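You operate a simulated robot arm through the tools that you are given. There is no shell and no other tool.

You run a simulated robot arm. Do the job below in one go: nothing can be reset, and whatever is moved stays where it is left.

TASK
Give the tube in the ring press its white ring.
Fine: leave the dial at that colour and the tray pulled out with the tube in it; no ring on the other tubes.

Only the result counts: the job must be done as asked and must still hold three seconds after the hand-in. Knocking over, shifting, dropping, spilling or breaking anything else fails it.

THE ROBOT
A 6-joint arm with a two-finger parallel gripper, fixed in place. Base frame: the origin is at the foot of the arm, x ahead of it, y to its left, z up; the work surface is at about z = 0.76. Lengths are in m, angles in degrees, forces in N, time in s.
With the tool pointing down near the work surface it reaches from about 0.28 to 0.64 m from the base axis. Its first joint turns from -115.0 to 115.0 degrees. Payload 3.43 kg.
The tool frame sits at the grasp point between the pads (the TCP): z along the fingers, y along the line on which they close. The tips reach 0.034 m beyond it. The gripper opens to 0.128 m. The fingers are 0.024 m wide and 0.012 m thick; the gripper's body (0.048 by 0.13 m) begins 0.096 m behind the TCP.
Orientation is that of the tool frame in the base frame, as a unit quaternion [w, x, y, z]. With the fingers straight down and closing along the base's y, the tool's x points along the base's -x, its y along +y and its z along -z.

THE INTERFACE
- The arm moves only by the tool apply_moves. Its argument "targets" is a list of rows, each an object (a shift or turn left out is 0, a gripper value left out holds the last) with "slide": the shift along the base's x, y, z in m, a list of three; "turn": the turn, a rotation vector about the base's x, y, z in degrees, a list of three; "fingers": the finger opening in m, from 0 to 0.128. In form: [{"slide": [x, y, z], "turn": [wx, wy, wz], "fingers": fingers}, ...]. A call has 1 to 20 rows; each row is the pose to reach, as a shift and turn from the pose commanded when the call began. A row lasts 0.2 s, in which the tool goes at most 0.05 m and 8.6 degrees; a call with a longer step from one row to the next is refused whole, and so is a gripper value outside its range. A pose out of reach is approached as far as the arm can. The call stops where the force on the tool passes 40 N (or 10 N more than at its start, if that is more) or the arm is blocked; 0.2 s more then pass. The fingers move at their own pace (about 0.153 m/s each) and stop on an object; they squeeze with about 21 N. The grip force told is the motor's: it shows also when the fingers shut on nothing. Time passes only in rows, and 0.2 s behind the last, so rows that repeat a pose let the fingers close. The reply holds the time, the measured pose of the TCP, the force on the tool along the base axes, the opening and the grip force, in the units named above and with some noise, with the torque about the TCP (base axes, N m) and any sound that the robot's microphone picked up.
- Cameras (640 x 400 px; columns grow to the right, rows downward): "scene" is fixed at [0.0535, -0.4996, 1.3546]; the picture's right is [0.55, -0.83, 0.00], its down [-0.56, -0.37, -0.74] and it looks along [0.61, 0.41, -0.68] (base axes); focal length 272 px, centre (320, 200). "wrist" rides on the gripper at [0.076, -0.011, -0.16] in the tool frame; the picture's right is [0.15, 0.99, 0.00], its down [-0.88, 0.13, -0.46] and it looks along [-0.45, 0.07, 0.89] (tool axes); focal length 234 px, centre (320, 200). There is no depth. A picture from a camera that has moved, and an enlarged one, comes with that camera's place and axes in the base frame and with its lens.
- snapshot(camera): a new picture of that camera. It takes no simulated time.
- raise_lower(by): slides the trunk up (or, below 0, down) by that many m; the arm rides with it, the base frame stays. It gives what a move gives, with no picture.
- zoom(camera, box): a new picture of the part [left, top, right, bottom] of that camera's present view, enlarged. It takes no simulated time.
- finish_job(): hands the job in; it is judged then, once.

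Nothing tells you positions but the pictures and the camera data. Unless the task says otherwise, let go and move clear before handing in.

The tools are called after ">>>" by a JSON object that holds its "fn" and its "kwargs". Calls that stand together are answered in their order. apply_moves: Moves the arm, as the interface text tells. Its arguments: {"type":"object","properties":{"targets":{"type":"array","items":{"type":"object","properties":{"slide":{"type":"array","items":{"type":"number"}},"turn":{"type":"array","items":{"type":"number"}},"fingers":{"type":"number"}}}}},"required":["targets"]} The other tools are called the same way: raise_lower (by) slides the trunk up or down; snapshot (camera) takes a picture; zoom (camera, box) takes an enlarged picture of a part of a camera's view; finish_job () hands the job in.

At the start:

```text
time: 0.0
tool_pos: [0.3519, -0.1705, 1.1425]
tool_rot: [0.001, 0.001, 1.0, -0.001]
contact_force: [0.2, -0.9, -0.2]
wrist_torque: [-0.01, 0.01, -0.01]
gripper_width: 0.1279
grip_force: 0.0
trunk travel left (down, up): [-0.85, 0.14]
```

scene: 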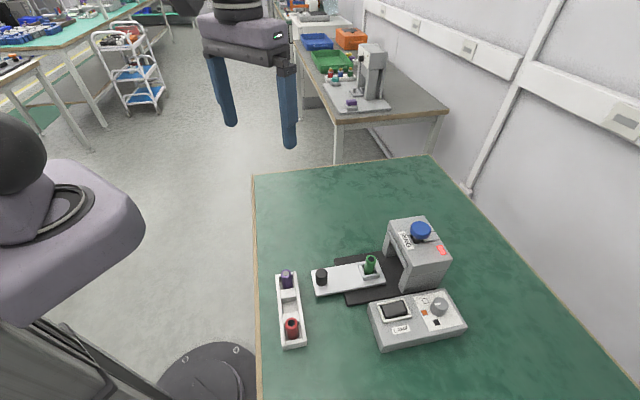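
wrist: 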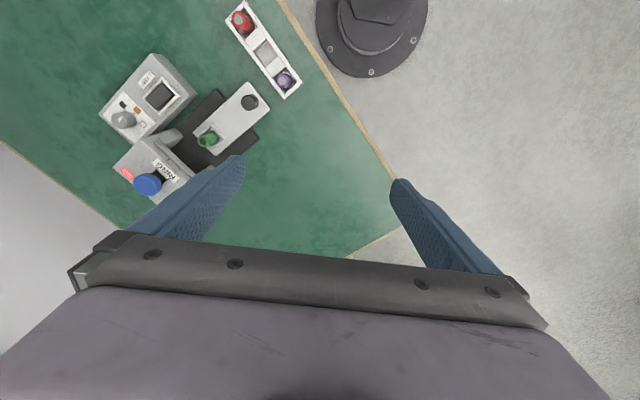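

I see a ring press with a blue plunger, a pulled-out tray holding a green tube, a control box with a dial and display, and a rack with two other tubes. I'll zoom in to read the details first.

>>> {"fn": "zoom", "kwargs": {"camera": "scene", "box": [360, 200, 480, 275]}}

>>> {"fn": "zoom", "kwargs": {"camera": "scene", "box": [360, 280, 480, 355]}}

>>> {"fn": "zoom", "kwargs": {"camera": "scene", "box": [260, 240, 420, 340]}}

>>> {"fn": "zoom", "kwargs": {"camera": "wrist", "box": [90, 40, 282, 160]}}

>>> {"fn": "zoom", "kwargs": {"camera": "wrist", "box": [90, 100, 282, 220]}}

```text
5.33 times, centred on (420, 238) of scene
camera zoom: at [0.0535, -0.4996, 1.3546], right [0.55, -0.83, 0.0], down [-0.56, -0.37, -0.74], along [0.61, 0.41, -0.68], focal length 1450 px, centre (-213, 0)
```

zoom: 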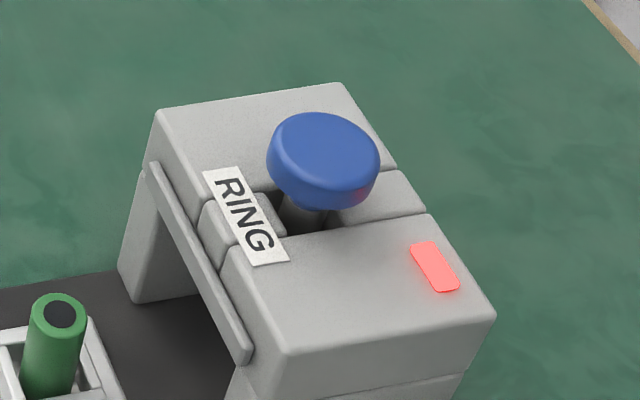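

```text
5.33 times, centred on (420, 318) of scene
camera zoom: at [0.0535, -0.4996, 1.3546], right [0.55, -0.83, 0.0], down [-0.56, -0.37, -0.74], along [0.61, 0.41, -0.68], focal length 1450 px, centre (-213, -427)
```

zoom: 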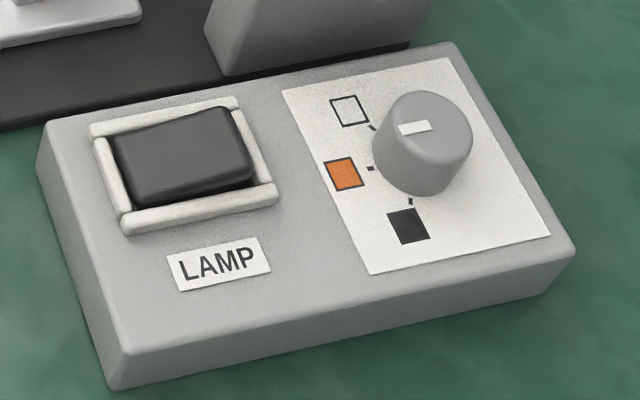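

```text
4.00 times, centred on (340, 290) of scene
camera zoom: at [0.0535, -0.4996, 1.3546], right [0.55, -0.83, 0.0], down [-0.56, -0.37, -0.74], along [0.61, 0.41, -0.68], focal length 1088 px, centre (240, -160)
```

zoom: 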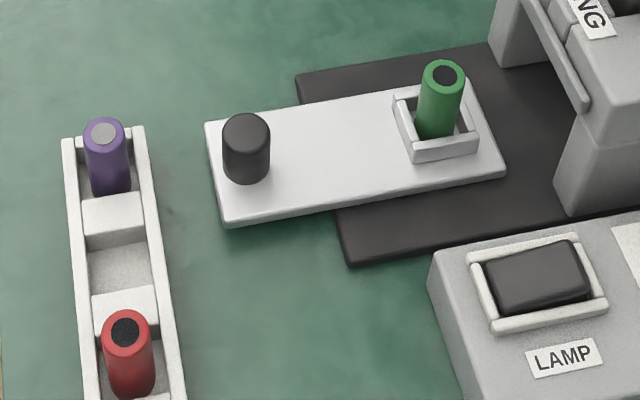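

```text
3.33 times, centred on (186, 100) of wrist
camera zoom: at [0.2754, -0.1833, 1.3023], right [-0.14, 0.99, 0.0], down [0.88, 0.13, 0.46], along [0.45, 0.06, -0.89], focal length 781 px, centre (767, 533)
```

zoom: 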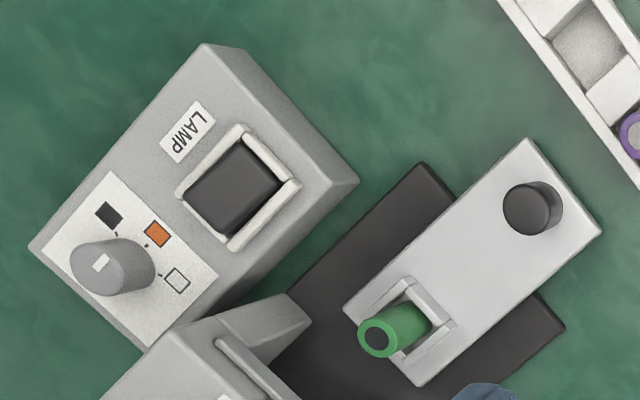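

```text
3.33 times, centred on (186, 160) of wrist
camera zoom: at [0.2754, -0.1833, 1.3023], right [-0.14, 0.99, 0.0], down [0.88, 0.13, 0.46], along [0.45, 0.06, -0.89], focal length 781 px, centre (767, 333)
```

zoom: 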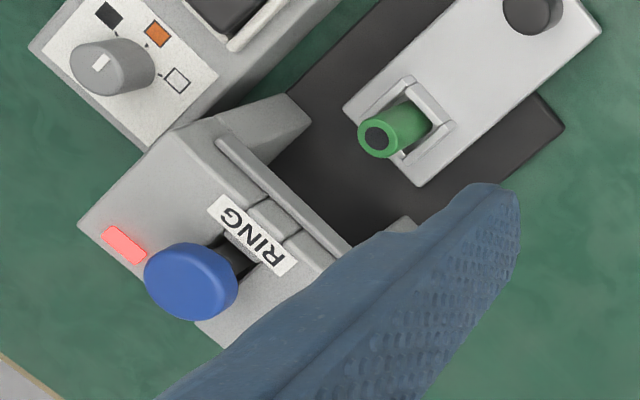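

The dial has white, orange and black marks and seems to point at orange; the press has a blue plunger labelled RING and a red lamp lit. I'll zoom tighter on the dial and lamp before moving.

>>> {"fn": "zoom", "kwargs": {"camera": "scene", "box": [410, 288, 466, 323]}}

>>> {"fn": "zoom", "kwargs": {"camera": "wrist", "box": [98, 85, 162, 125]}}

>>> {"fn": "zoom", "kwargs": {"camera": "wrist", "box": [180, 70, 300, 145]}}

>>> {"fn": "zoom", "kwargs": {"camera": "scene", "box": [268, 260, 316, 350]}}

```text
11.43 times, centred on (438, 306) of scene
camera zoom: at [0.0535, -0.4996, 1.3546], right [0.55, -0.83, 0.0], down [-0.56, -0.37, -0.74], along [0.61, 0.41, -0.68], focal length 3108 px, centre (-1029, -1006)
```

zoom: 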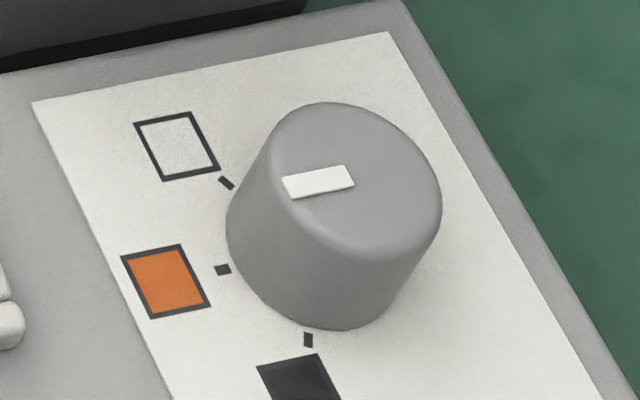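

```text
10.00 times, centred on (130, 105) of wrist
camera zoom: at [0.2754, -0.1833, 1.3023], right [-0.14, 0.99, 0.0], down [0.88, 0.13, 0.46], along [0.45, 0.06, -0.89], focal length 2342 px, centre (2220, 1150)
```

zoom: 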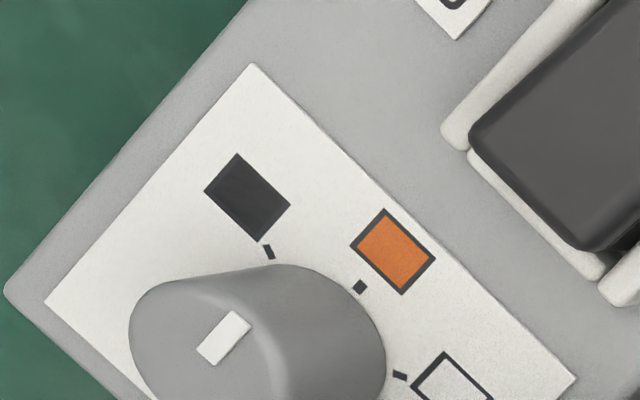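

```text
5.33 times, centred on (240, 108) of wrist
camera zoom: at [0.2754, -0.1833, 1.3023], right [-0.14, 0.99, 0.0], down [0.88, 0.13, 0.46], along [0.45, 0.06, -0.89], focal length 1249 px, centre (747, 693)
```

zoom: 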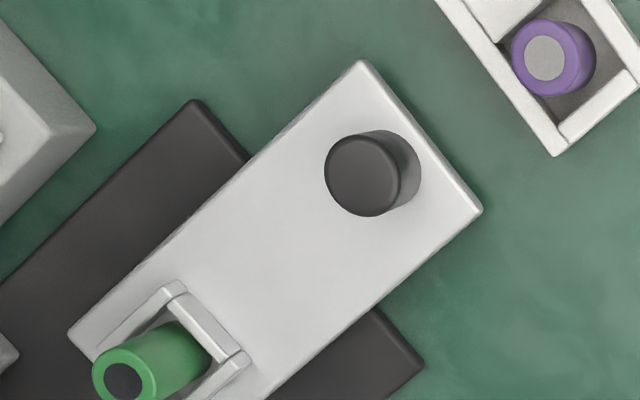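

```text
4.44 times, centred on (292, 305) of scene
camera zoom: at [0.0535, -0.4996, 1.3546], right [0.55, -0.83, 0.0], down [-0.56, -0.37, -0.74], along [0.61, 0.41, -0.68], focal length 1209 px, centre (444, -267)
```

zoom: 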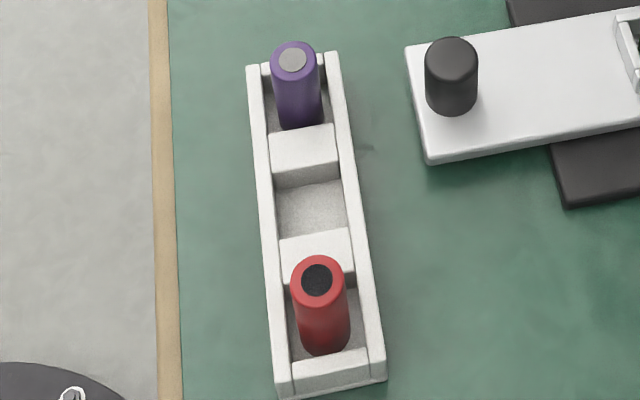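

The dial's three ticks work out at about 75° (white), 135° (orange) and 195° (black) in the base frame, about the dial axis near (0.398, -0.556). The pointer is at orange, so it needs about -60° about z. I'll move the wrist camera above that area for a closer look.

>>> {"fn": "apply_moves", "kwargs": {"targets": [{"slide": [0, -0.04, -0.01], "turn": [0, 0, -6.75]}, {"slide": [0, -0.08, -0.025], "turn": [0, 0, -13.5]}, {"slide": [0, -0.12, -0.04], "turn": [0, 0, -20.25]}, {"slide": [0, -0.16, -0.055], "turn": [0, 0, -27]}, {"slide": [-0.002, -0.2, -0.07], "turn": [0, 0, -33.75]}, {"slide": [-0.004, -0.24, -0.085], "turn": [0, 0, -40.5]}, {"slide": [-0.006, -0.275, -0.1], "turn": [0, 0, -47.25]}, {"slide": [-0.009, -0.31, -0.12], "turn": [0, 0, -54]}]}}

>>> {"fn": "snapshot", "kwargs": {"camera": "wrist"}}

>>> {"fn": "snapshot", "kwargs": {"camera": "scene"}}

```text
time: 1.8
tool_pos: [0.3425, -0.4833, 1.0231]
tool_rot: [0.0, 0.456, 0.89, 0.0]
contact_force: [0.0, -0.3, -0.3]
wrist_torque: [0.03, 0.02, 0.01]
gripper_width: 0.1283
grip_force: 0.1
trunk travel left (down, up): [-0.85, 0.14]
```

```text
taken
camera wrist: at [0.2884, -0.4291, 1.1813], right [0.72, 0.7, 0.0], down [0.62, -0.64, 0.46], along [0.32, -0.33, -0.89], focal length 234 px, centre (320, 200)
```

wrist: 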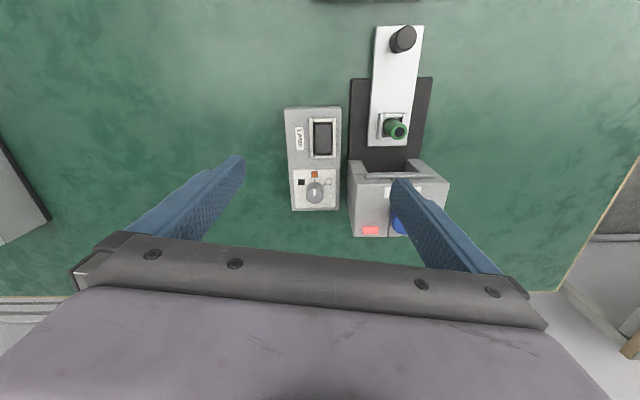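

```text
taken
```

scene: 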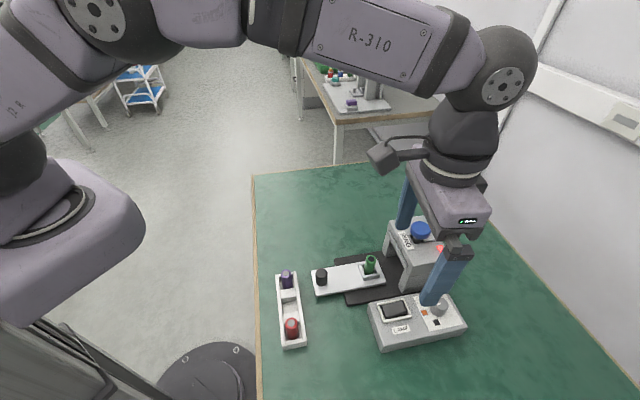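

The camera now looks almost straight down the tray axis, with the dial left of centre and the press to its right. I'll zoom into both for accurate positions.

>>> {"fn": "zoom", "kwargs": {"camera": "wrist", "box": [270, 100, 366, 220]}}

>>> {"fn": "zoom", "kwargs": {"camera": "wrist", "box": [340, 140, 468, 240]}}

>>> {"fn": "zoom", "kwargs": {"camera": "wrist", "box": [340, 10, 468, 150]}}

```text
3.33 times, centred on (318, 160) of wrist
camera zoom: at [0.2884, -0.4291, 1.1813], right [0.72, 0.7, 0.0], down [0.62, -0.64, 0.46], along [0.32, -0.33, -0.89], focal length 781 px, centre (327, 333)
```

zoom: 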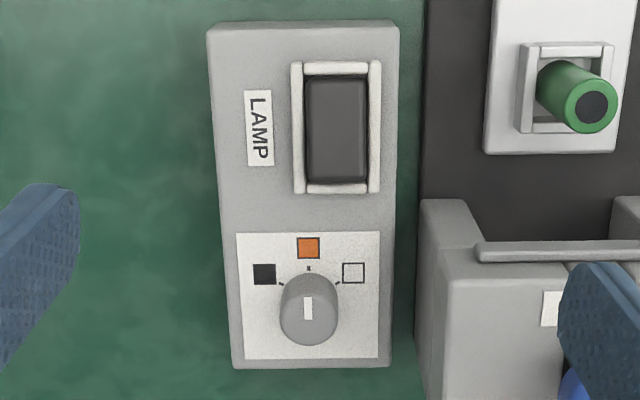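

```text
4.00 times, centred on (404, 190) of wrist
camera zoom: at [0.2884, -0.4291, 1.1813], right [0.72, 0.7, 0.0], down [0.62, -0.64, 0.46], along [0.32, -0.33, -0.89], focal length 937 px, centre (-16, 240)
```

zoom: 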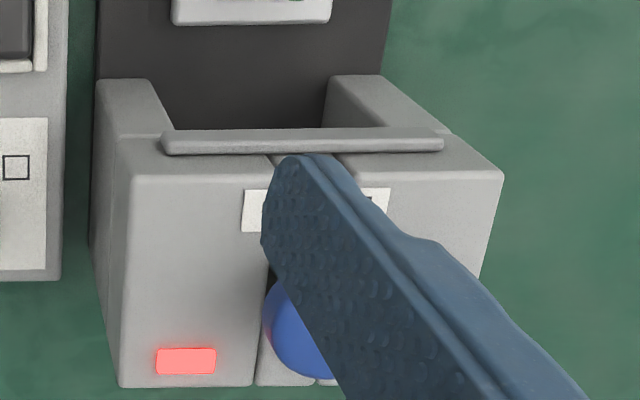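

```text
2.86 times, centred on (404, 80) of wrist
camera zoom: at [0.2884, -0.4291, 1.1813], right [0.72, 0.7, 0.0], down [0.62, -0.64, 0.46], along [0.32, -0.33, -0.89], focal length 669 px, centre (80, 543)
```

zoom: 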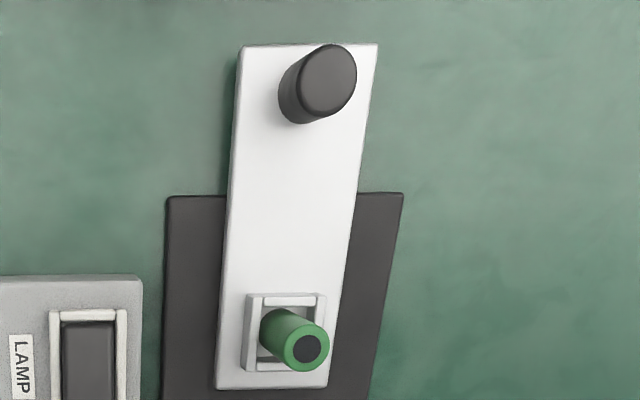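

The dial axis is close to (0.400, -0.556), with the panel at z≈0.81 and the knob top at z≈0.835. That is 0.685 m from the base axis, so I'll test the reach high above it with the fingers narrowed.

>>> {"fn": "apply_moves", "kwargs": {"targets": [{"slide": [0.014, -0.018, 0], "turn": [0, 0, 7.5], "fingers": 0.05}, {"slide": [0.028, -0.036, 0], "turn": [0, 0, 15], "fingers": 0.05}, {"slide": [0.042, -0.054, 0], "turn": [0, 0, 22.5], "fingers": 0.05}, {"slide": [0.0575, -0.0727, 0], "turn": [0, 0, 30], "fingers": 0.05}, {"slide": [0.0575, -0.0727, -0.04], "turn": [0, 0, 30], "fingers": 0.05}]}}

>>> {"fn": "snapshot", "kwargs": {"camera": "wrist"}}

>>> {"fn": "snapshot", "kwargs": {"camera": "scene"}}

```text
time: 3.0
tool_pos: [0.3741, -0.5136, 0.9779]
tool_rot: [0.0, 0.208, 0.978, 0.0]
contact_force: [0.4, -1.2, -0.3]
wrist_torque: [0.05, 0.01, -0.01]
gripper_width: 0.0501
grip_force: 0.0
out of reach, approached as far as the arm can: row 2, 3, 4, 5
trunk travel left (down, up): [-0.85, 0.14]
```

```text
taken
camera wrist: at [0.3001, -0.4939, 1.1377], right [0.27, 0.96, 0.0], down [0.86, -0.24, 0.46], along [0.44, -0.12, -0.89], focal length 234 px, centre (320, 200)
```

wrist: 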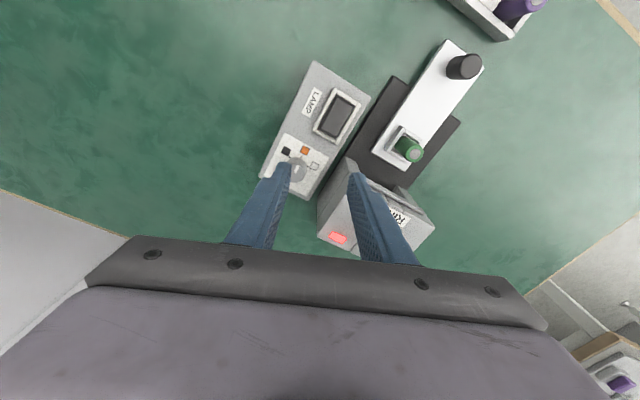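

```text
taken
```

scene: 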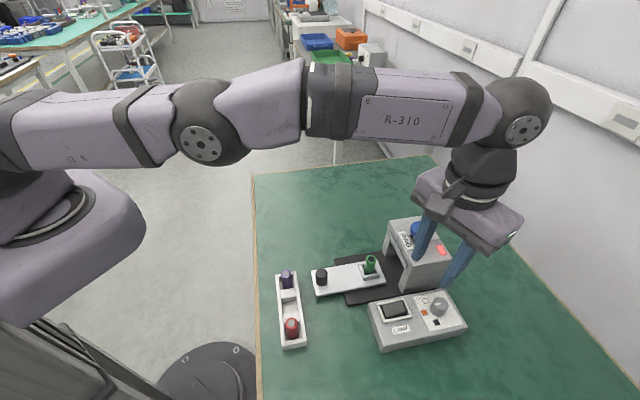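

The arm is fully stretched at r≈0.635 m with the tool vertical, so I need to tilt the fingers outward about 20° and lower the trunk to reach the dial. I'll back off and rise first.

>>> {"fn": "apply_moves", "kwargs": {"targets": [{"slide": [-0.01, 0.014, 0.04], "turn": [0, 0, 0]}, {"slide": [-0.03, 0.04, 0.07], "turn": [0, 0, 0]}, {"slide": [-0.05, 0.07, 0.1], "turn": [0, 0, 0]}]}}

>>> {"fn": "raise_lower", "kwargs": {"by": -0.1}}

```text
time: 3.8
tool_pos: [0.3232, -0.4403, 1.0804]
tool_rot: [0.002, 0.209, 0.978, -0.001]
contact_force: [0.3, -0.2, 0.3]
wrist_torque: [0.01, -0.01, 0.0]
gripper_width: 0.0501
grip_force: 0.1
trunk travel left (down, up): [-0.85, 0.14]
```

```text
time: 5.1
tool_pos: [0.3251, -0.4431, 0.9783]
tool_rot: [0.0, 0.208, 0.978, -0.001]
contact_force: [-0.2, -0.8, -0.7]
wrist_torque: [-0.02, -0.01, -0.02]
gripper_width: 0.0498
grip_force: 0.0
trunk travel left (down, up): [-0.75, 0.24]
```

Lowering the trunk worked. Next I tilt the fingers outward 20° about the closing axis and move to a hover above the dial, then check alignment.

>>> {"fn": "apply_moves", "kwargs": {"targets": [{"slide": [0.017, -0.027, 0.0], "turn": [-2.03, -4.57, 0]}, {"slide": [0.034, -0.054, 0.0], "turn": [-4.07, -9.13, 0]}, {"slide": [0.051, -0.082, -0.01], "turn": [-6.1, -13.7, 0]}, {"slide": [0.0676, -0.1087, -0.03], "turn": [-8.13, -18.27, 0]}, {"slide": [0.0676, -0.1087, -0.048], "turn": [-8.13, -18.27, 0]}]}}

>>> {"fn": "snapshot", "kwargs": {"camera": "wrist"}}

>>> {"fn": "snapshot", "kwargs": {"camera": "scene"}}

```text
time: 6.3
tool_pos: [0.3927, -0.5519, 0.9293]
tool_rot: [0.172, 0.207, 0.963, -0.036]
contact_force: [0.7, 0.3, 0.2]
wrist_torque: [0.0, 0.0, 0.03]
gripper_width: 0.0501
grip_force: 0.1
trunk travel left (down, up): [-0.75, 0.24]
```

```text
taken
camera wrist: at [0.2721, -0.5115, 1.0537], right [0.28, 0.96, -0.05], down [0.66, -0.15, 0.73], along [0.69, -0.24, -0.68], focal length 234 px, centre (320, 200)
```

wrist: 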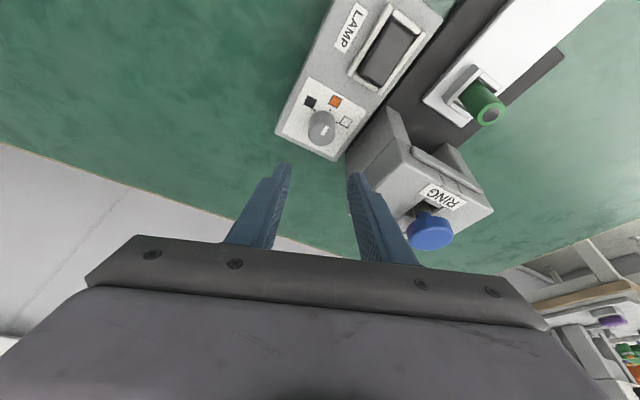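

```text
taken
```

scene: 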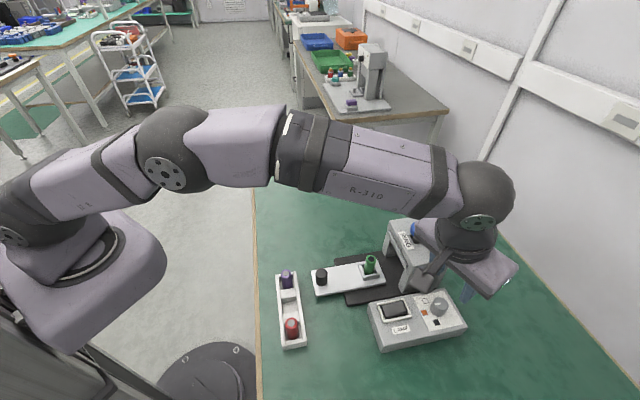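

The hover was reached. I'll zoom in on the dial from this viewpoint to refine its position.

>>> {"fn": "zoom", "kwargs": {"camera": "wrist", "box": [270, 75, 366, 165]}}

>>> {"fn": "zoom", "kwargs": {"camera": "scene", "box": [400, 250, 528, 330]}}

>>> {"fn": "zoom", "kwargs": {"camera": "wrist", "box": [340, 100, 500, 260]}}

```text
4.44 times, centred on (318, 120) of wrist
camera zoom: at [0.2721, -0.5115, 1.0537], right [0.28, 0.96, -0.05], down [0.66, -0.15, 0.73], along [0.69, -0.24, -0.68], focal length 1041 px, centre (329, 556)
```

zoom: 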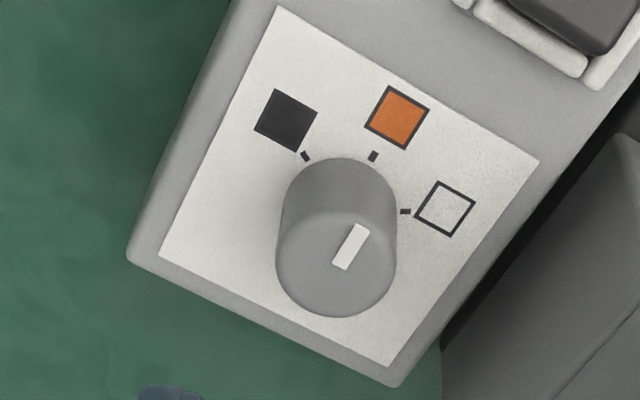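

```text
5.00 times, centred on (464, 290) of scene
camera zoom: at [0.0535, -0.4996, 1.3546], right [0.55, -0.83, 0.0], down [-0.56, -0.37, -0.74], along [0.61, 0.41, -0.68], focal length 1360 px, centre (-400, -250)
```

zoom: 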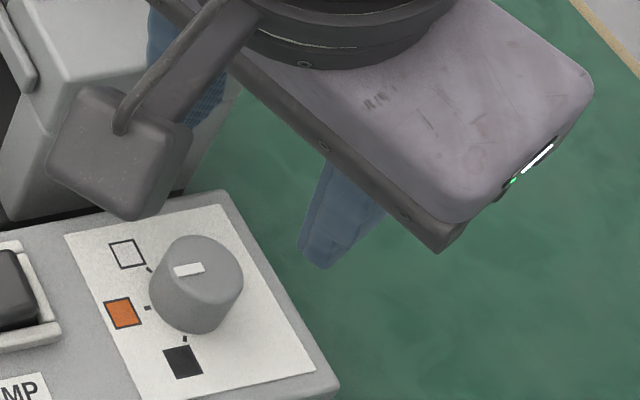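

```text
2.50 times, centred on (420, 180) of wrist
camera zoom: at [0.2721, -0.5115, 1.0537], right [0.28, 0.96, -0.05], down [0.66, -0.15, 0.73], along [0.69, -0.24, -0.68], focal length 585 px, centre (70, 250)
```

zoom: 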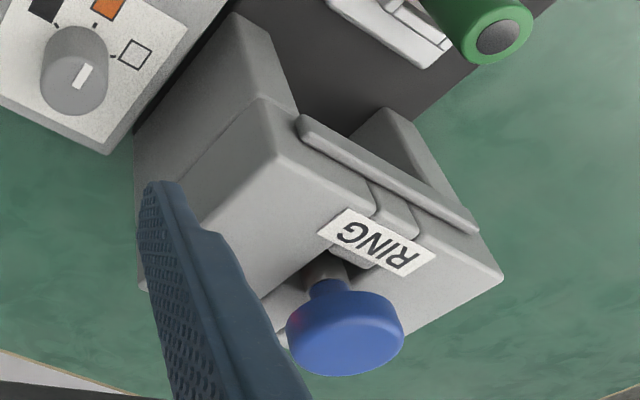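

The refined dial axis is about (0.400, -0.5565) with the knob top near z≈0.833, which is where the gripper is centred. I'll descend straight down around the knob without closing yet.

>>> {"fn": "apply_moves", "kwargs": {"targets": [{"slide": [0, -0.0005, -0.03]}, {"slide": [0, -0.0005, -0.055]}, {"slide": [0, -0.0005, -0.068]}, {"slide": [0, -0.0005, -0.076]}]}}

>>> {"fn": "zoom", "kwargs": {"camera": "wrist", "box": [230, 70, 422, 210]}}

>>> {"fn": "zoom", "kwargs": {"camera": "scene", "box": [380, 260, 508, 340]}}

```text
time: 7.3
tool_pos: [0.391, -0.5517, 0.8547]
tool_rot: [0.171, 0.206, 0.963, -0.036]
contact_force: [1.0, 1.0, 0.6]
wrist_torque: [-0.03, -0.01, -0.02]
gripper_width: 0.0501
grip_force: 0.0
trunk travel left (down, up): [-0.75, 0.24]
```

```text
2.86 times, centred on (326, 140) of wrist
camera zoom: at [0.2719, -0.5116, 0.9778], right [0.28, 0.96, -0.05], down [0.67, -0.16, 0.73], along [0.69, -0.24, -0.68], focal length 669 px, centre (303, 371)
```

zoom: 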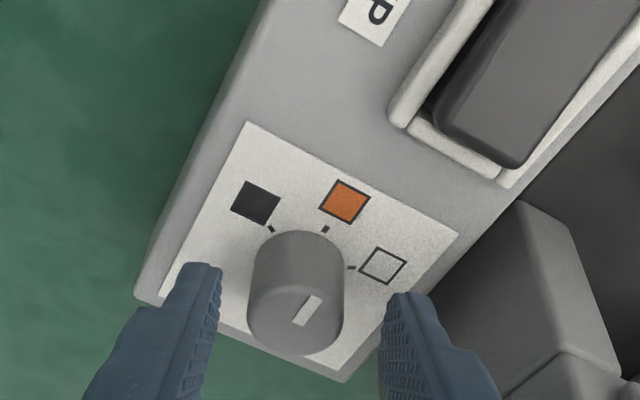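

```text
5.00 times, centred on (444, 300) of scene
camera zoom: at [0.0535, -0.4996, 1.3546], right [0.55, -0.83, 0.0], down [-0.56, -0.37, -0.74], along [0.61, 0.41, -0.68], focal length 1360 px, centre (-300, -300)
```

zoom: 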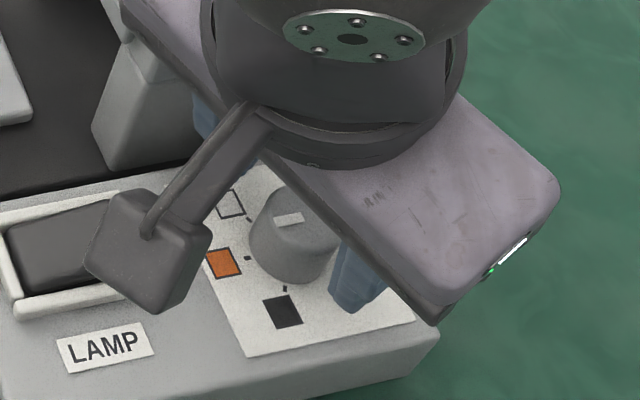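

The knob sits centred between the fingertips. I'll go 3 mm lower and close.

>>> {"fn": "apply_moves", "kwargs": {"targets": [{"slide": [0, 0, -0.003]}, {"slide": [0, 0, -0.003], "fingers": 0.035}, {"slide": [0, 0, -0.003], "fingers": 0.02}, {"slide": [0, 0, -0.003], "fingers": 0.02}, {"slide": [0, 0, -0.003], "fingers": 0.02}]}}

>>> {"fn": "zoom", "kwargs": {"camera": "wrist", "box": [230, 70, 422, 210]}}

```text
time: 8.5
tool_pos: [0.3913, -0.5531, 0.8513]
tool_rot: [0.171, 0.206, 0.963, -0.037]
contact_force: [-5.2, -8.4, -2.0]
wrist_torque: [-0.63, 0.06, -0.1]
gripper_width: 0.0299
grip_force: 45.5
trunk travel left (down, up): [-0.75, 0.24]
```

```text
2.86 times, centred on (326, 140) of wrist
camera zoom: at [0.2711, -0.513, 0.9751], right [0.28, 0.96, -0.05], down [0.67, -0.15, 0.73], along [0.69, -0.24, -0.68], focal length 669 px, centre (303, 371)
```

zoom: 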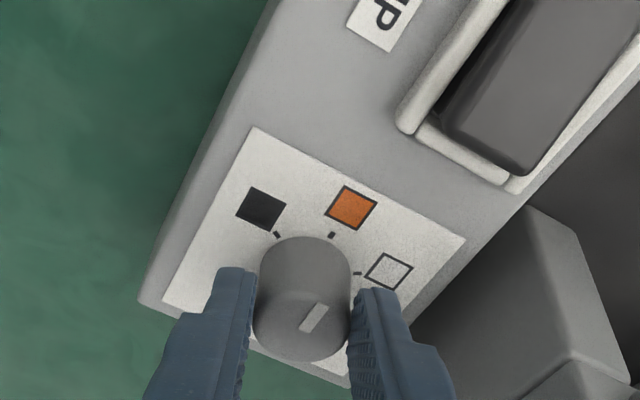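

The knob is gripped at 29.9 mm with a slight side force, so its axis is about 1 mm off toward -y. I'll correct that and turn -60° about the knob axis, in two halves.

>>> {"fn": "apply_moves", "kwargs": {"targets": [{"slide": [-0.0005, -0.001, 0], "turn": [0, 0, 0]}, {"slide": [0.0001, 0.0001, 0], "turn": [0, 0, -7.5]}, {"slide": [0.0008, 0.0011, 0], "turn": [0, 0, -15]}, {"slide": [0.0016, 0.002, 0], "turn": [0, 0, -22.5]}, {"slide": [0.0025, 0.0027, 0], "turn": [0, 0, -30]}]}}

>>> {"fn": "zoom", "kwargs": {"camera": "wrist", "box": [230, 70, 422, 210]}}

```text
time: 9.7
tool_pos: [0.3968, -0.5481, 0.8508]
tool_rot: [0.153, 0.449, 0.877, -0.079]
contact_force: [1.6, -1.8, -0.2]
wrist_torque: [-0.11, 0.08, 0.01]
gripper_width: 0.0296
grip_force: 44.9
trunk travel left (down, up): [-0.75, 0.24]
```

```text
2.86 times, centred on (326, 140) of wrist
camera zoom: at [0.3121, -0.4541, 0.9754], right [0.72, 0.69, -0.05], down [0.5, -0.47, 0.73], along [0.48, -0.55, -0.68], focal length 669 px, centre (303, 371)
```

zoom: 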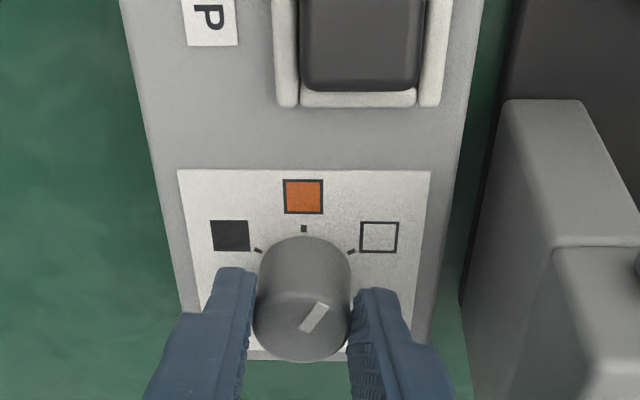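

The pointer turned with the gripper by 30° and the forces are low. I'll do the remaining 30°.

>>> {"fn": "apply_moves", "kwargs": {"targets": [{"slide": [0.001, 0.0007, 0], "turn": [0, 0, -7.5]}, {"slide": [0.0021, 0.0012, 0], "turn": [0, 0, -15]}, {"slide": [0.0033, 0.0015, 0], "turn": [0, 0, -22.5]}, {"slide": [0.0044, 0.0017, 0], "turn": [0, 0, -30]}, {"slide": [0.0044, 0.0017, 0], "turn": [0, 0, -30]}]}}

>>> {"fn": "zoom", "kwargs": {"camera": "wrist", "box": [230, 70, 422, 210]}}

```text
time: 10.9
tool_pos: [0.4012, -0.5457, 0.8512]
tool_rot: [0.129, 0.66, 0.73, -0.117]
contact_force: [13.9, 7.0, 1.4]
wrist_torque: [1.28, -0.17, 0.16]
gripper_width: 0.0296
grip_force: 44.9
trunk travel left (down, up): [-0.75, 0.24]
```

```text
2.86 times, centred on (326, 140) of wrist
camera zoom: at [0.3771, -0.4231, 0.9753], right [0.97, 0.24, -0.05], down [0.2, -0.65, 0.73], along [0.14, -0.72, -0.68], focal length 669 px, centre (303, 371)
```

zoom: 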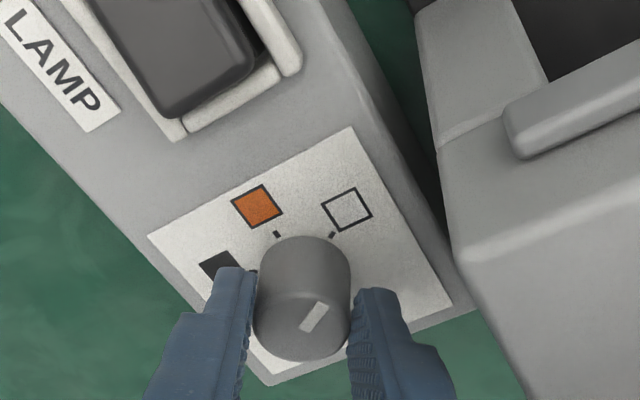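

The pointer now appears to face white. I'll release, check that it stays, and rise.

>>> {"fn": "apply_moves", "kwargs": {"targets": [{"slide": [0.001, 0, 0], "fingers": 0.035}, {"slide": [0.001, 0, 0], "fingers": 0.05}, {"slide": [0.001, 0, 0], "fingers": 0.05}, {"slide": [0.001, 0, 0.03], "fingers": 0.05}, {"slide": [0.001, 0, 0.07], "fingers": 0.05}, {"slide": [0.001, 0, 0.11], "fingers": 0.05}]}}

>>> {"fn": "zoom", "kwargs": {"camera": "wrist", "box": [250, 60, 378, 140]}}

>>> {"fn": "zoom", "kwargs": {"camera": "scene", "box": [380, 260, 508, 340]}}

>>> {"fn": "snapshot", "kwargs": {"camera": "wrist"}}

```text
time: 12.3
tool_pos: [0.3987, -0.5478, 0.9624]
tool_rot: [0.129, 0.659, 0.731, -0.117]
contact_force: [-0.8, 0.1, -0.5]
wrist_torque: [-0.06, -0.01, 0.01]
gripper_width: 0.0499
grip_force: 0.1
trunk travel left (down, up): [-0.75, 0.24]
```

```text
5.00 times, centred on (314, 100) of wrist
camera zoom: at [0.3751, -0.4246, 1.0857], right [0.97, 0.24, -0.05], down [0.2, -0.65, 0.73], along [0.14, -0.72, -0.68], focal length 1171 px, centre (350, 700)
```

zoom: 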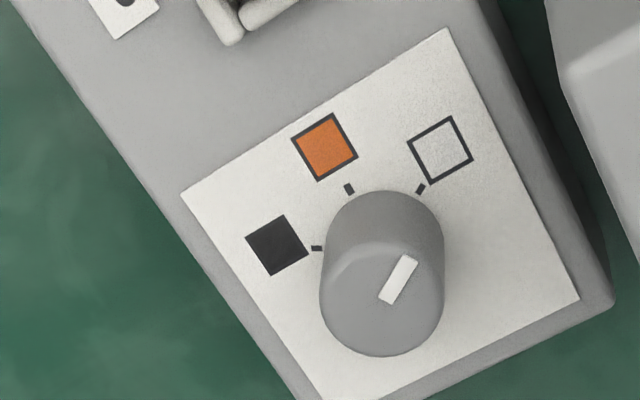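

```text
5.00 times, centred on (444, 300) of scene
camera zoom: at [0.0535, -0.4996, 1.3546], right [0.55, -0.83, 0.0], down [-0.56, -0.37, -0.74], along [0.61, 0.41, -0.68], focal length 1360 px, centre (-300, -300)
```

zoom: 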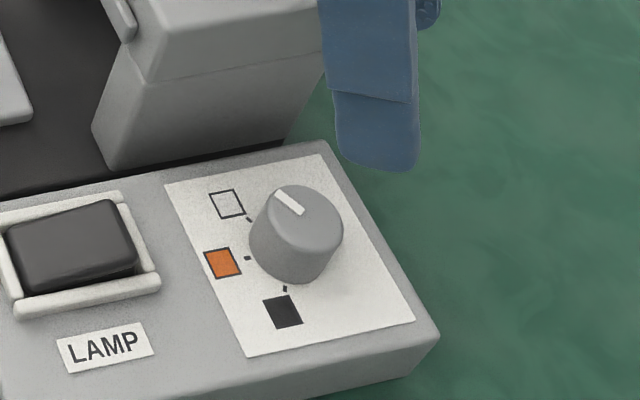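

```text
taken
camera wrist: at [0.3751, -0.4246, 1.0857], right [0.97, 0.24, -0.05], down [0.2, -0.65, 0.73], along [0.14, -0.72, -0.68], focal length 234 px, centre (320, 200)
```

wrist: 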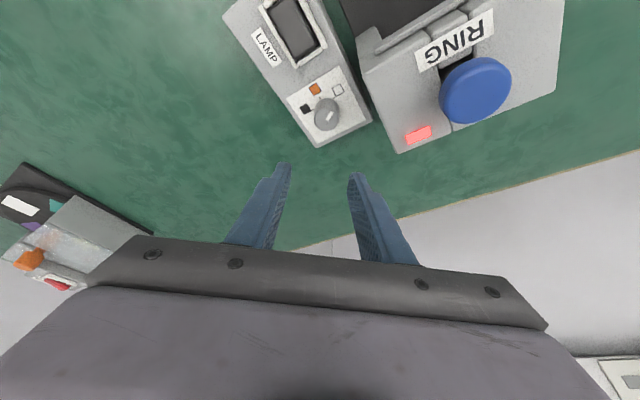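

The dial now points at white, within a few degrees of the tick. Next I straighten the tool and go over to the tray handle near (0.334, -0.316) to push the tray in along (0.707, -0.707).

>>> {"fn": "apply_moves", "kwargs": {"targets": [{"slide": [0, 0, 0.03], "turn": [0, 0, 0]}, {"slide": [-0.015, 0.03, 0.04], "turn": [4.97, 0.52, 0]}, {"slide": [-0.03, 0.06, 0.04], "turn": [9.95, 1.05, 0]}, {"slide": [-0.045, 0.09, 0.04], "turn": [14.92, 1.57, 0]}, {"slide": [-0.06, 0.12, 0.04], "turn": [19.89, 2.09, 0]}]}}

>>> {"fn": "apply_moves", "kwargs": {"targets": [{"slide": [-0.001, 0.02, 0], "turn": [0, 0, 7.8]}, {"slide": [-0.002, 0.04, 0], "turn": [0, 0, 15.6]}, {"slide": [-0.003, 0.065, 0], "turn": [0, 0, 23.4]}, {"slide": [-0.004, 0.09, 0], "turn": [0, 0, 31.2]}, {"slide": [-0.005, 0.112, 0], "turn": [0, 0, 39]}]}}

>>> {"fn": "snapshot", "kwargs": {"camera": "wrist"}}

>>> {"fn": "snapshot", "kwargs": {"camera": "scene"}}

```text
time: 13.5
tool_pos: [0.3398, -0.4272, 1.0027]
tool_rot: [0.001, 0.67, 0.742, -0.001]
contact_force: [0.1, 0.5, 0.1]
wrist_torque: [-0.03, -0.02, 0.0]
gripper_width: 0.0503
grip_force: 0.1
trunk travel left (down, up): [-0.75, 0.24]
```

```text
time: 14.7
tool_pos: [0.3354, -0.3143, 1.0014]
tool_rot: [0.0, 0.382, 0.924, -0.001]
contact_force: [1.2, 0.2, -0.4]
wrist_torque: [-0.01, 0.02, -0.03]
gripper_width: 0.05
grip_force: 0.1
trunk travel left (down, up): [-0.75, 0.24]
```

```text
taken
camera wrist: at [0.2732, -0.2695, 1.1608], right [0.6, 0.8, 0.0], down [0.71, -0.53, 0.46], along [0.37, -0.27, -0.89], focal length 234 px, centre (320, 200)
```

wrist: 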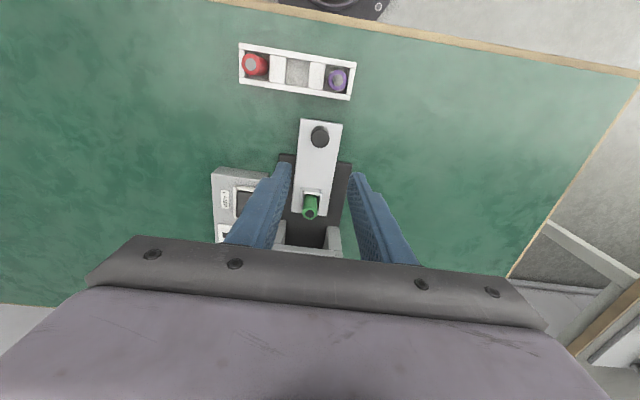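

```text
taken
```

scene: 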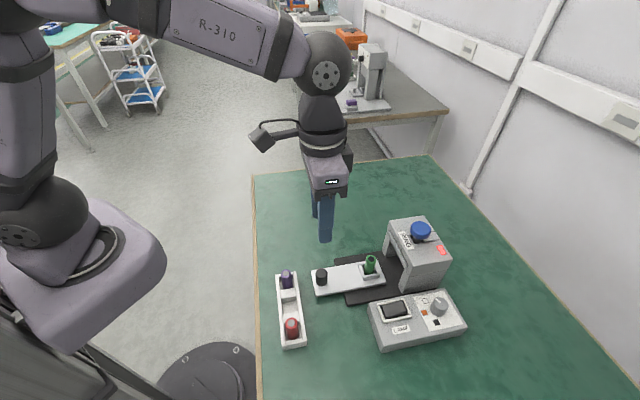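

I'm above the handle area. I'll zoom in to fix the handle position.

>>> {"fn": "zoom", "kwargs": {"camera": "wrist", "box": [272, 110, 368, 230]}}

>>> {"fn": "zoom", "kwargs": {"camera": "scene", "box": [300, 245, 396, 305]}}

```text
3.33 times, centred on (320, 170) of wrist
camera zoom: at [0.2732, -0.2695, 1.1608], right [0.6, 0.8, 0.0], down [0.71, -0.53, 0.46], along [0.37, -0.27, -0.89], focal length 781 px, centre (320, 300)
```

zoom: 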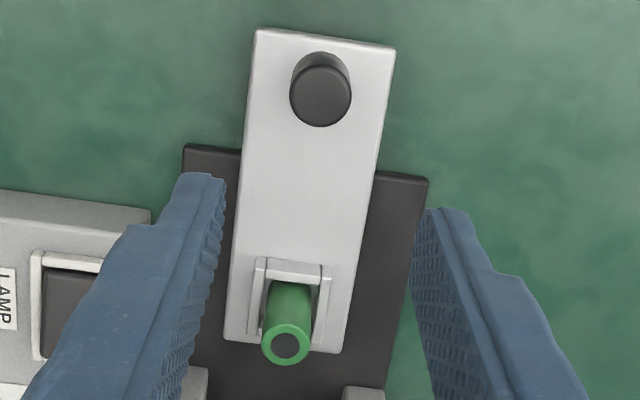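

```text
6.67 times, centred on (348, 275) of scene
camera zoom: at [0.0535, -0.4996, 1.3546], right [0.55, -0.83, 0.0], down [-0.56, -0.37, -0.74], along [0.61, 0.41, -0.68], focal length 1813 px, centre (133, -300)
```

zoom: 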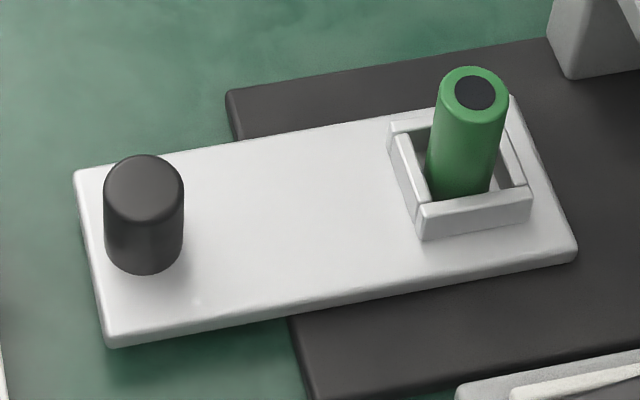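

The handle is at about (0.334, -0.314), top z≈0.821, with the tray surface at z≈0.787. I'll descend around it and close.

>>> {"fn": "apply_moves", "kwargs": {"targets": [{"slide": [-0.0005, 0.0012, -0.045]}, {"slide": [-0.0005, 0.0012, -0.09]}, {"slide": [-0.0005, 0.0012, -0.13]}, {"slide": [-0.0005, 0.0012, -0.16]}, {"slide": [-0.0005, 0.0012, -0.173]}, {"slide": [-0.0005, 0.0012, -0.173]}]}}

>>> {"fn": "zoom", "kwargs": {"camera": "scene", "box": [276, 220, 404, 310]}}

>>> {"fn": "snapshot", "kwargs": {"camera": "wrist"}}

```text
time: 16.1
tool_pos: [0.334, -0.3132, 0.8282]
tool_rot: [0.0, 0.385, 0.923, -0.001]
contact_force: [0.5, 0.5, -0.2]
wrist_torque: [-0.02, 0.0, 0.02]
gripper_width: 0.0502
grip_force: 0.1
trunk travel left (down, up): [-0.75, 0.24]
```

```text
4.44 times, centred on (340, 265) of scene
camera zoom: at [0.0535, -0.4996, 1.3546], right [0.55, -0.83, 0.0], down [-0.56, -0.37, -0.74], along [0.61, 0.41, -0.68], focal length 1209 px, centre (231, -89)
```

zoom: 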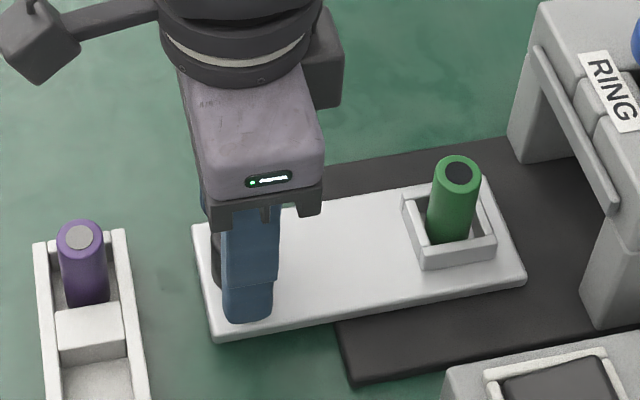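

```text
taken
camera wrist: at [0.2722, -0.2693, 0.9877], right [0.6, 0.8, 0.0], down [0.71, -0.53, 0.46], along [0.37, -0.27, -0.89], focal length 234 px, centre (320, 200)
```

wrist: 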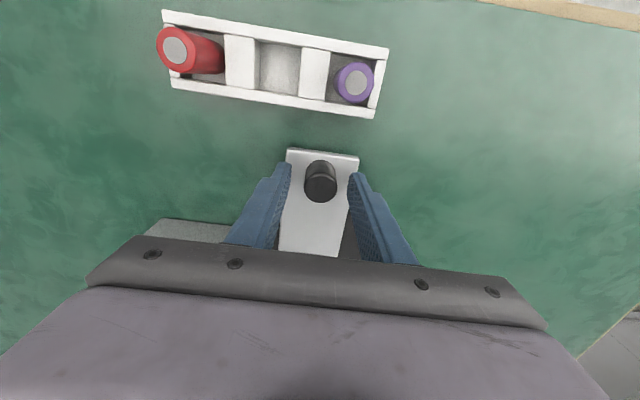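

The handle is between the pads. I'll shift 2–3 mm back to centre it and close.

>>> {"fn": "apply_moves", "kwargs": {"targets": [{"slide": [-0.002, 0.002, 0]}, {"slide": [-0.002, 0.002, 0], "fingers": 0.035}, {"slide": [-0.002, 0.002, 0], "fingers": 0.018}, {"slide": [-0.002, 0.002, 0], "fingers": 0.018}, {"slide": [-0.002, 0.002, 0], "fingers": 0.018}]}}

```text
time: 17.3
tool_pos: [0.3327, -0.3111, 0.8281]
tool_rot: [0.0, 0.385, 0.923, -0.001]
contact_force: [2.7, 4.2, -1.4]
wrist_torque: [0.45, -0.54, -0.01]
gripper_width: 0.0274
grip_force: 44.6
trunk travel left (down, up): [-0.75, 0.24]
```

The handle is gripped. I'll push the tray in along its axis in moderate steps, watching the forces.

>>> {"fn": "apply_moves", "kwargs": {"targets": [{"slide": [0.01, -0.01, 0]}, {"slide": [0.02, -0.02, 0]}, {"slide": [0.03, -0.03, 0]}, {"slide": [0.04, -0.04, 0]}, {"slide": [0.05, -0.05, 0]}]}}

>>> {"fn": "snapshot", "kwargs": {"camera": "scene"}}

>>> {"fn": "zoom", "kwargs": {"camera": "scene", "box": [320, 200, 464, 300]}}

```text
time: 18.5
tool_pos: [0.3833, -0.362, 0.8285]
tool_rot: [0.001, 0.384, 0.924, -0.002]
contact_force: [2.7, 2.1, -6.6]
wrist_torque: [0.68, -0.14, -0.05]
gripper_width: 0.0273
grip_force: 45.5
trunk travel left (down, up): [-0.75, 0.24]
```

```text
taken
```

scene: 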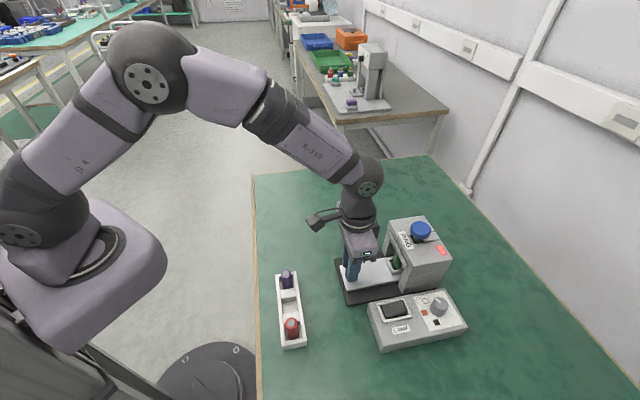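

```text
4.00 times, centred on (392, 250) of scene
camera zoom: at [0.0535, -0.4996, 1.3546], right [0.55, -0.83, 0.0], down [-0.56, -0.37, -0.74], along [0.61, 0.41, -0.68], focal length 1088 px, centre (32, 0)
```

zoom: 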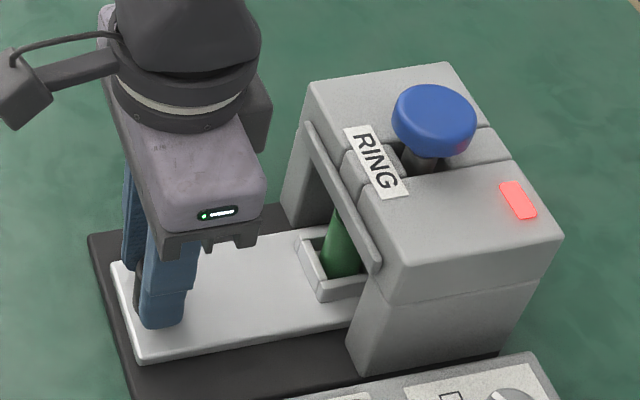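

The tray moved about 71 mm in smoothly and the lamp is still red. I'll continue in small steps until it meets its stop.

>>> {"fn": "apply_moves", "kwargs": {"targets": [{"slide": [0.004, -0.004, 0]}, {"slide": [0.008, -0.008, 0]}, {"slide": [0.011, -0.011, 0]}, {"slide": [0.014, -0.014, 0]}]}}

>>> {"fn": "zoom", "kwargs": {"camera": "scene", "box": [320, 200, 464, 300]}}

```text
time: 19.5
tool_pos: [0.3977, -0.3768, 0.8288]
tool_rot: [0.0, 0.383, 0.924, -0.001]
contact_force: [0.9, 1.9, -2.1]
wrist_torque: [0.9, 0.06, 0.04]
gripper_width: 0.0273
grip_force: 45.0
trunk travel left (down, up): [-0.75, 0.24]
```

```text
4.00 times, centred on (392, 250) of scene
camera zoom: at [0.0535, -0.4996, 1.3546], right [0.55, -0.83, 0.0], down [-0.56, -0.37, -0.74], along [0.61, 0.41, -0.68], focal length 1088 px, centre (32, 0)
```

zoom: 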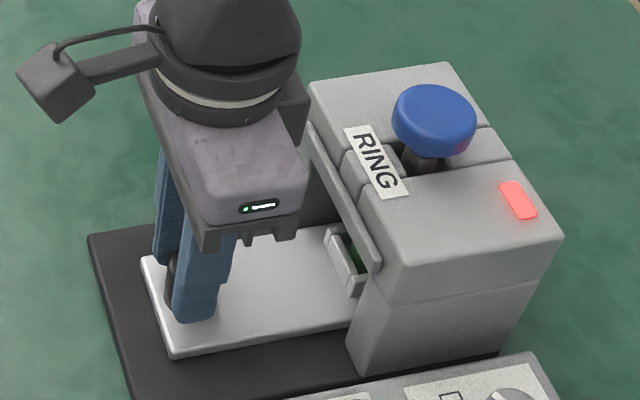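

No stop felt yet at about 91 mm. I'll continue a few millimetres at a time.

>>> {"fn": "apply_moves", "kwargs": {"targets": [{"slide": [0.002, -0.002, 0]}, {"slide": [0.004, -0.004, 0]}, {"slide": [0.006, -0.006, 0]}, {"slide": [0.008, -0.008, 0]}]}}

>>> {"fn": "zoom", "kwargs": {"camera": "scene", "box": [320, 200, 464, 300]}}

```text
time: 20.5
tool_pos: [0.4028, -0.3821, 0.8282]
tool_rot: [-0.001, 0.384, 0.923, 0.001]
contact_force: [-6.4, 8.7, -2.6]
wrist_torque: [-0.18, -0.88, -0.04]
gripper_width: 0.0271
grip_force: 44.7
trunk travel left (down, up): [-0.75, 0.24]
```

```text
4.00 times, centred on (392, 250) of scene
camera zoom: at [0.0535, -0.4996, 1.3546], right [0.55, -0.83, 0.0], down [-0.56, -0.37, -0.74], along [0.61, 0.41, -0.68], focal length 1088 px, centre (32, 0)
```

zoom: 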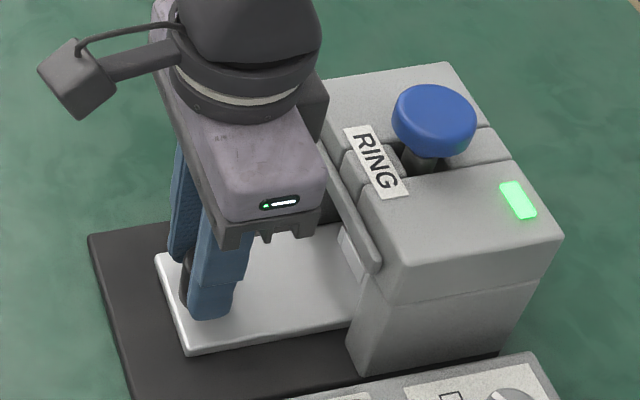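

The lamp turned green and I feel the stop, so the tray is seated. I'll release the handle and rise.

>>> {"fn": "apply_moves", "kwargs": {"targets": [{"slide": [-0.001, 0.001, 0], "fingers": 0.04}, {"slide": [-0.002, 0.002, 0], "fingers": 0.05}, {"slide": [-0.002, 0.002, 0], "fingers": 0.05}, {"slide": [-0.002, 0.002, 0.03], "fingers": 0.05}, {"slide": [-0.002, 0.002, 0.07], "fingers": 0.05}, {"slide": [-0.002, 0.002, 0.115], "fingers": 0.05}, {"slide": [-0.002, 0.002, 0.16], "fingers": 0.02}]}}

>>> {"fn": "snapshot", "kwargs": {"camera": "wrist"}}

>>> {"fn": "zoom", "kwargs": {"camera": "scene", "box": [320, 200, 464, 300]}}

```text
time: 22.1
tool_pos: [0.4023, -0.3816, 0.9888]
tool_rot: [0.0, 0.384, 0.924, -0.002]
contact_force: [0.2, -0.4, -0.2]
wrist_torque: [-0.02, 0.0, 0.0]
gripper_width: 0.02
grip_force: 0.1
trunk travel left (down, up): [-0.75, 0.24]
```

```text
taken
camera wrist: at [0.3404, -0.3368, 1.1486], right [0.6, 0.8, 0.0], down [0.71, -0.53, 0.46], along [0.37, -0.27, -0.89], focal length 234 px, centre (320, 200)
```

wrist: 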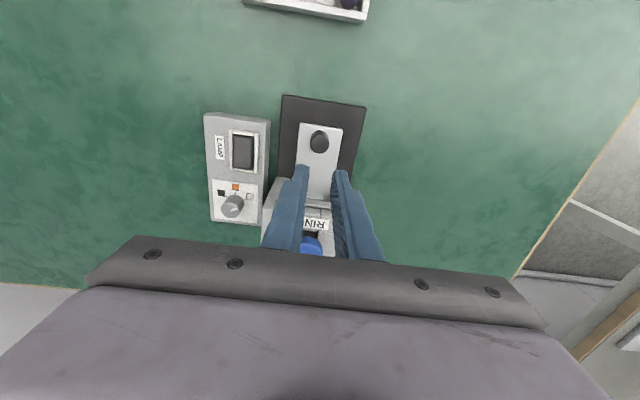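

```text
4.00 times, centred on (392, 250) of scene
camera zoom: at [0.0535, -0.4996, 1.3546], right [0.55, -0.83, 0.0], down [-0.56, -0.37, -0.74], along [0.61, 0.41, -0.68], focal length 1088 px, centre (32, 0)
```

zoom: 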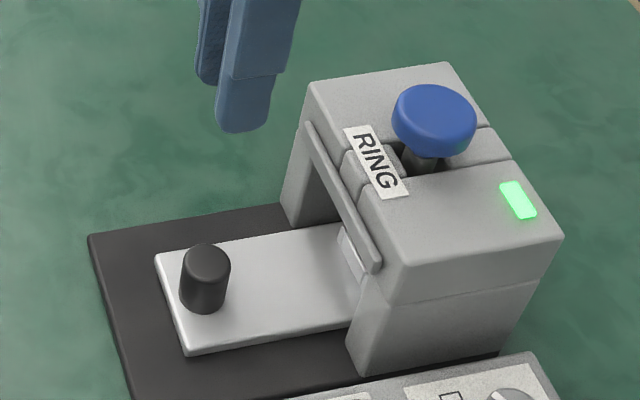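

The lamp stays green with the handle released. Next is the blue RING plunger, whose head top is around (0.479, -0.462, 0.928). I'll hover above it with closed fingers and a 14° outward tilt for reach.

>>> {"fn": "apply_moves", "kwargs": {"targets": [{"slide": [0.0, 0.0, 0.03], "turn": [0, 0, 0], "fingers": 0.0}, {"slide": [0.02, -0.02, 0.03], "turn": [-3, -3, 0], "fingers": 0.0}, {"slide": [0.04, -0.042, 0.03], "turn": [-6, -6, 0], "fingers": 0.0}, {"slide": [0.06, -0.063, 0.025], "turn": [-9.9, -9.9, 0], "fingers": 0.0}, {"slide": [0.079, -0.082, 0.016], "turn": [-9.9, -9.9, 0], "fingers": 0.0}]}}

>>> {"fn": "snapshot", "kwargs": {"camera": "wrist"}}

>>> {"fn": "zoom", "kwargs": {"camera": "scene", "box": [360, 180, 488, 260]}}

```text
time: 23.3
tool_pos: [0.4819, -0.4658, 1.0042]
tool_rot: [0.113, 0.38, 0.917, -0.047]
contact_force: [0.3, 0.1, 0.7]
wrist_torque: [0.0, 0.03, 0.01]
gripper_width: 0.0002
grip_force: 21.0
trunk travel left (down, up): [-0.75, 0.24]
```

```text
taken
camera wrist: at [0.3951, -0.3953, 1.1398], right [0.6, 0.8, -0.04], down [0.62, -0.44, 0.66], along [0.51, -0.42, -0.75], focal length 234 px, centre (320, 200)
```

wrist: 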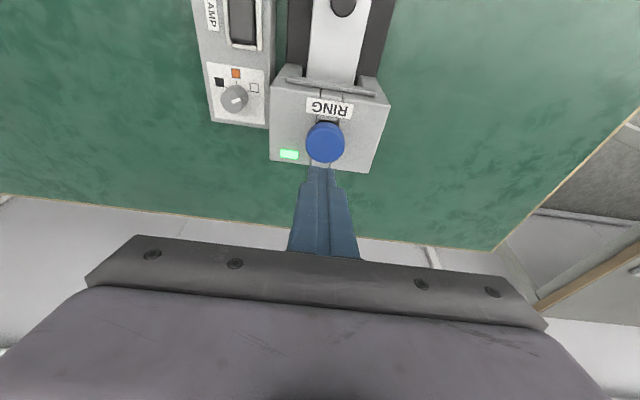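

```text
5.00 times, centred on (424, 220) of scene
camera zoom: at [0.0535, -0.4996, 1.3546], right [0.55, -0.83, 0.0], down [-0.56, -0.37, -0.74], along [0.61, 0.41, -0.68], focal length 1360 px, centre (-200, 100)
```

zoom: 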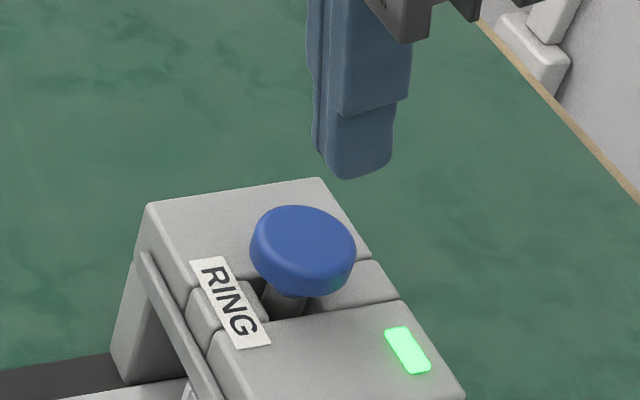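

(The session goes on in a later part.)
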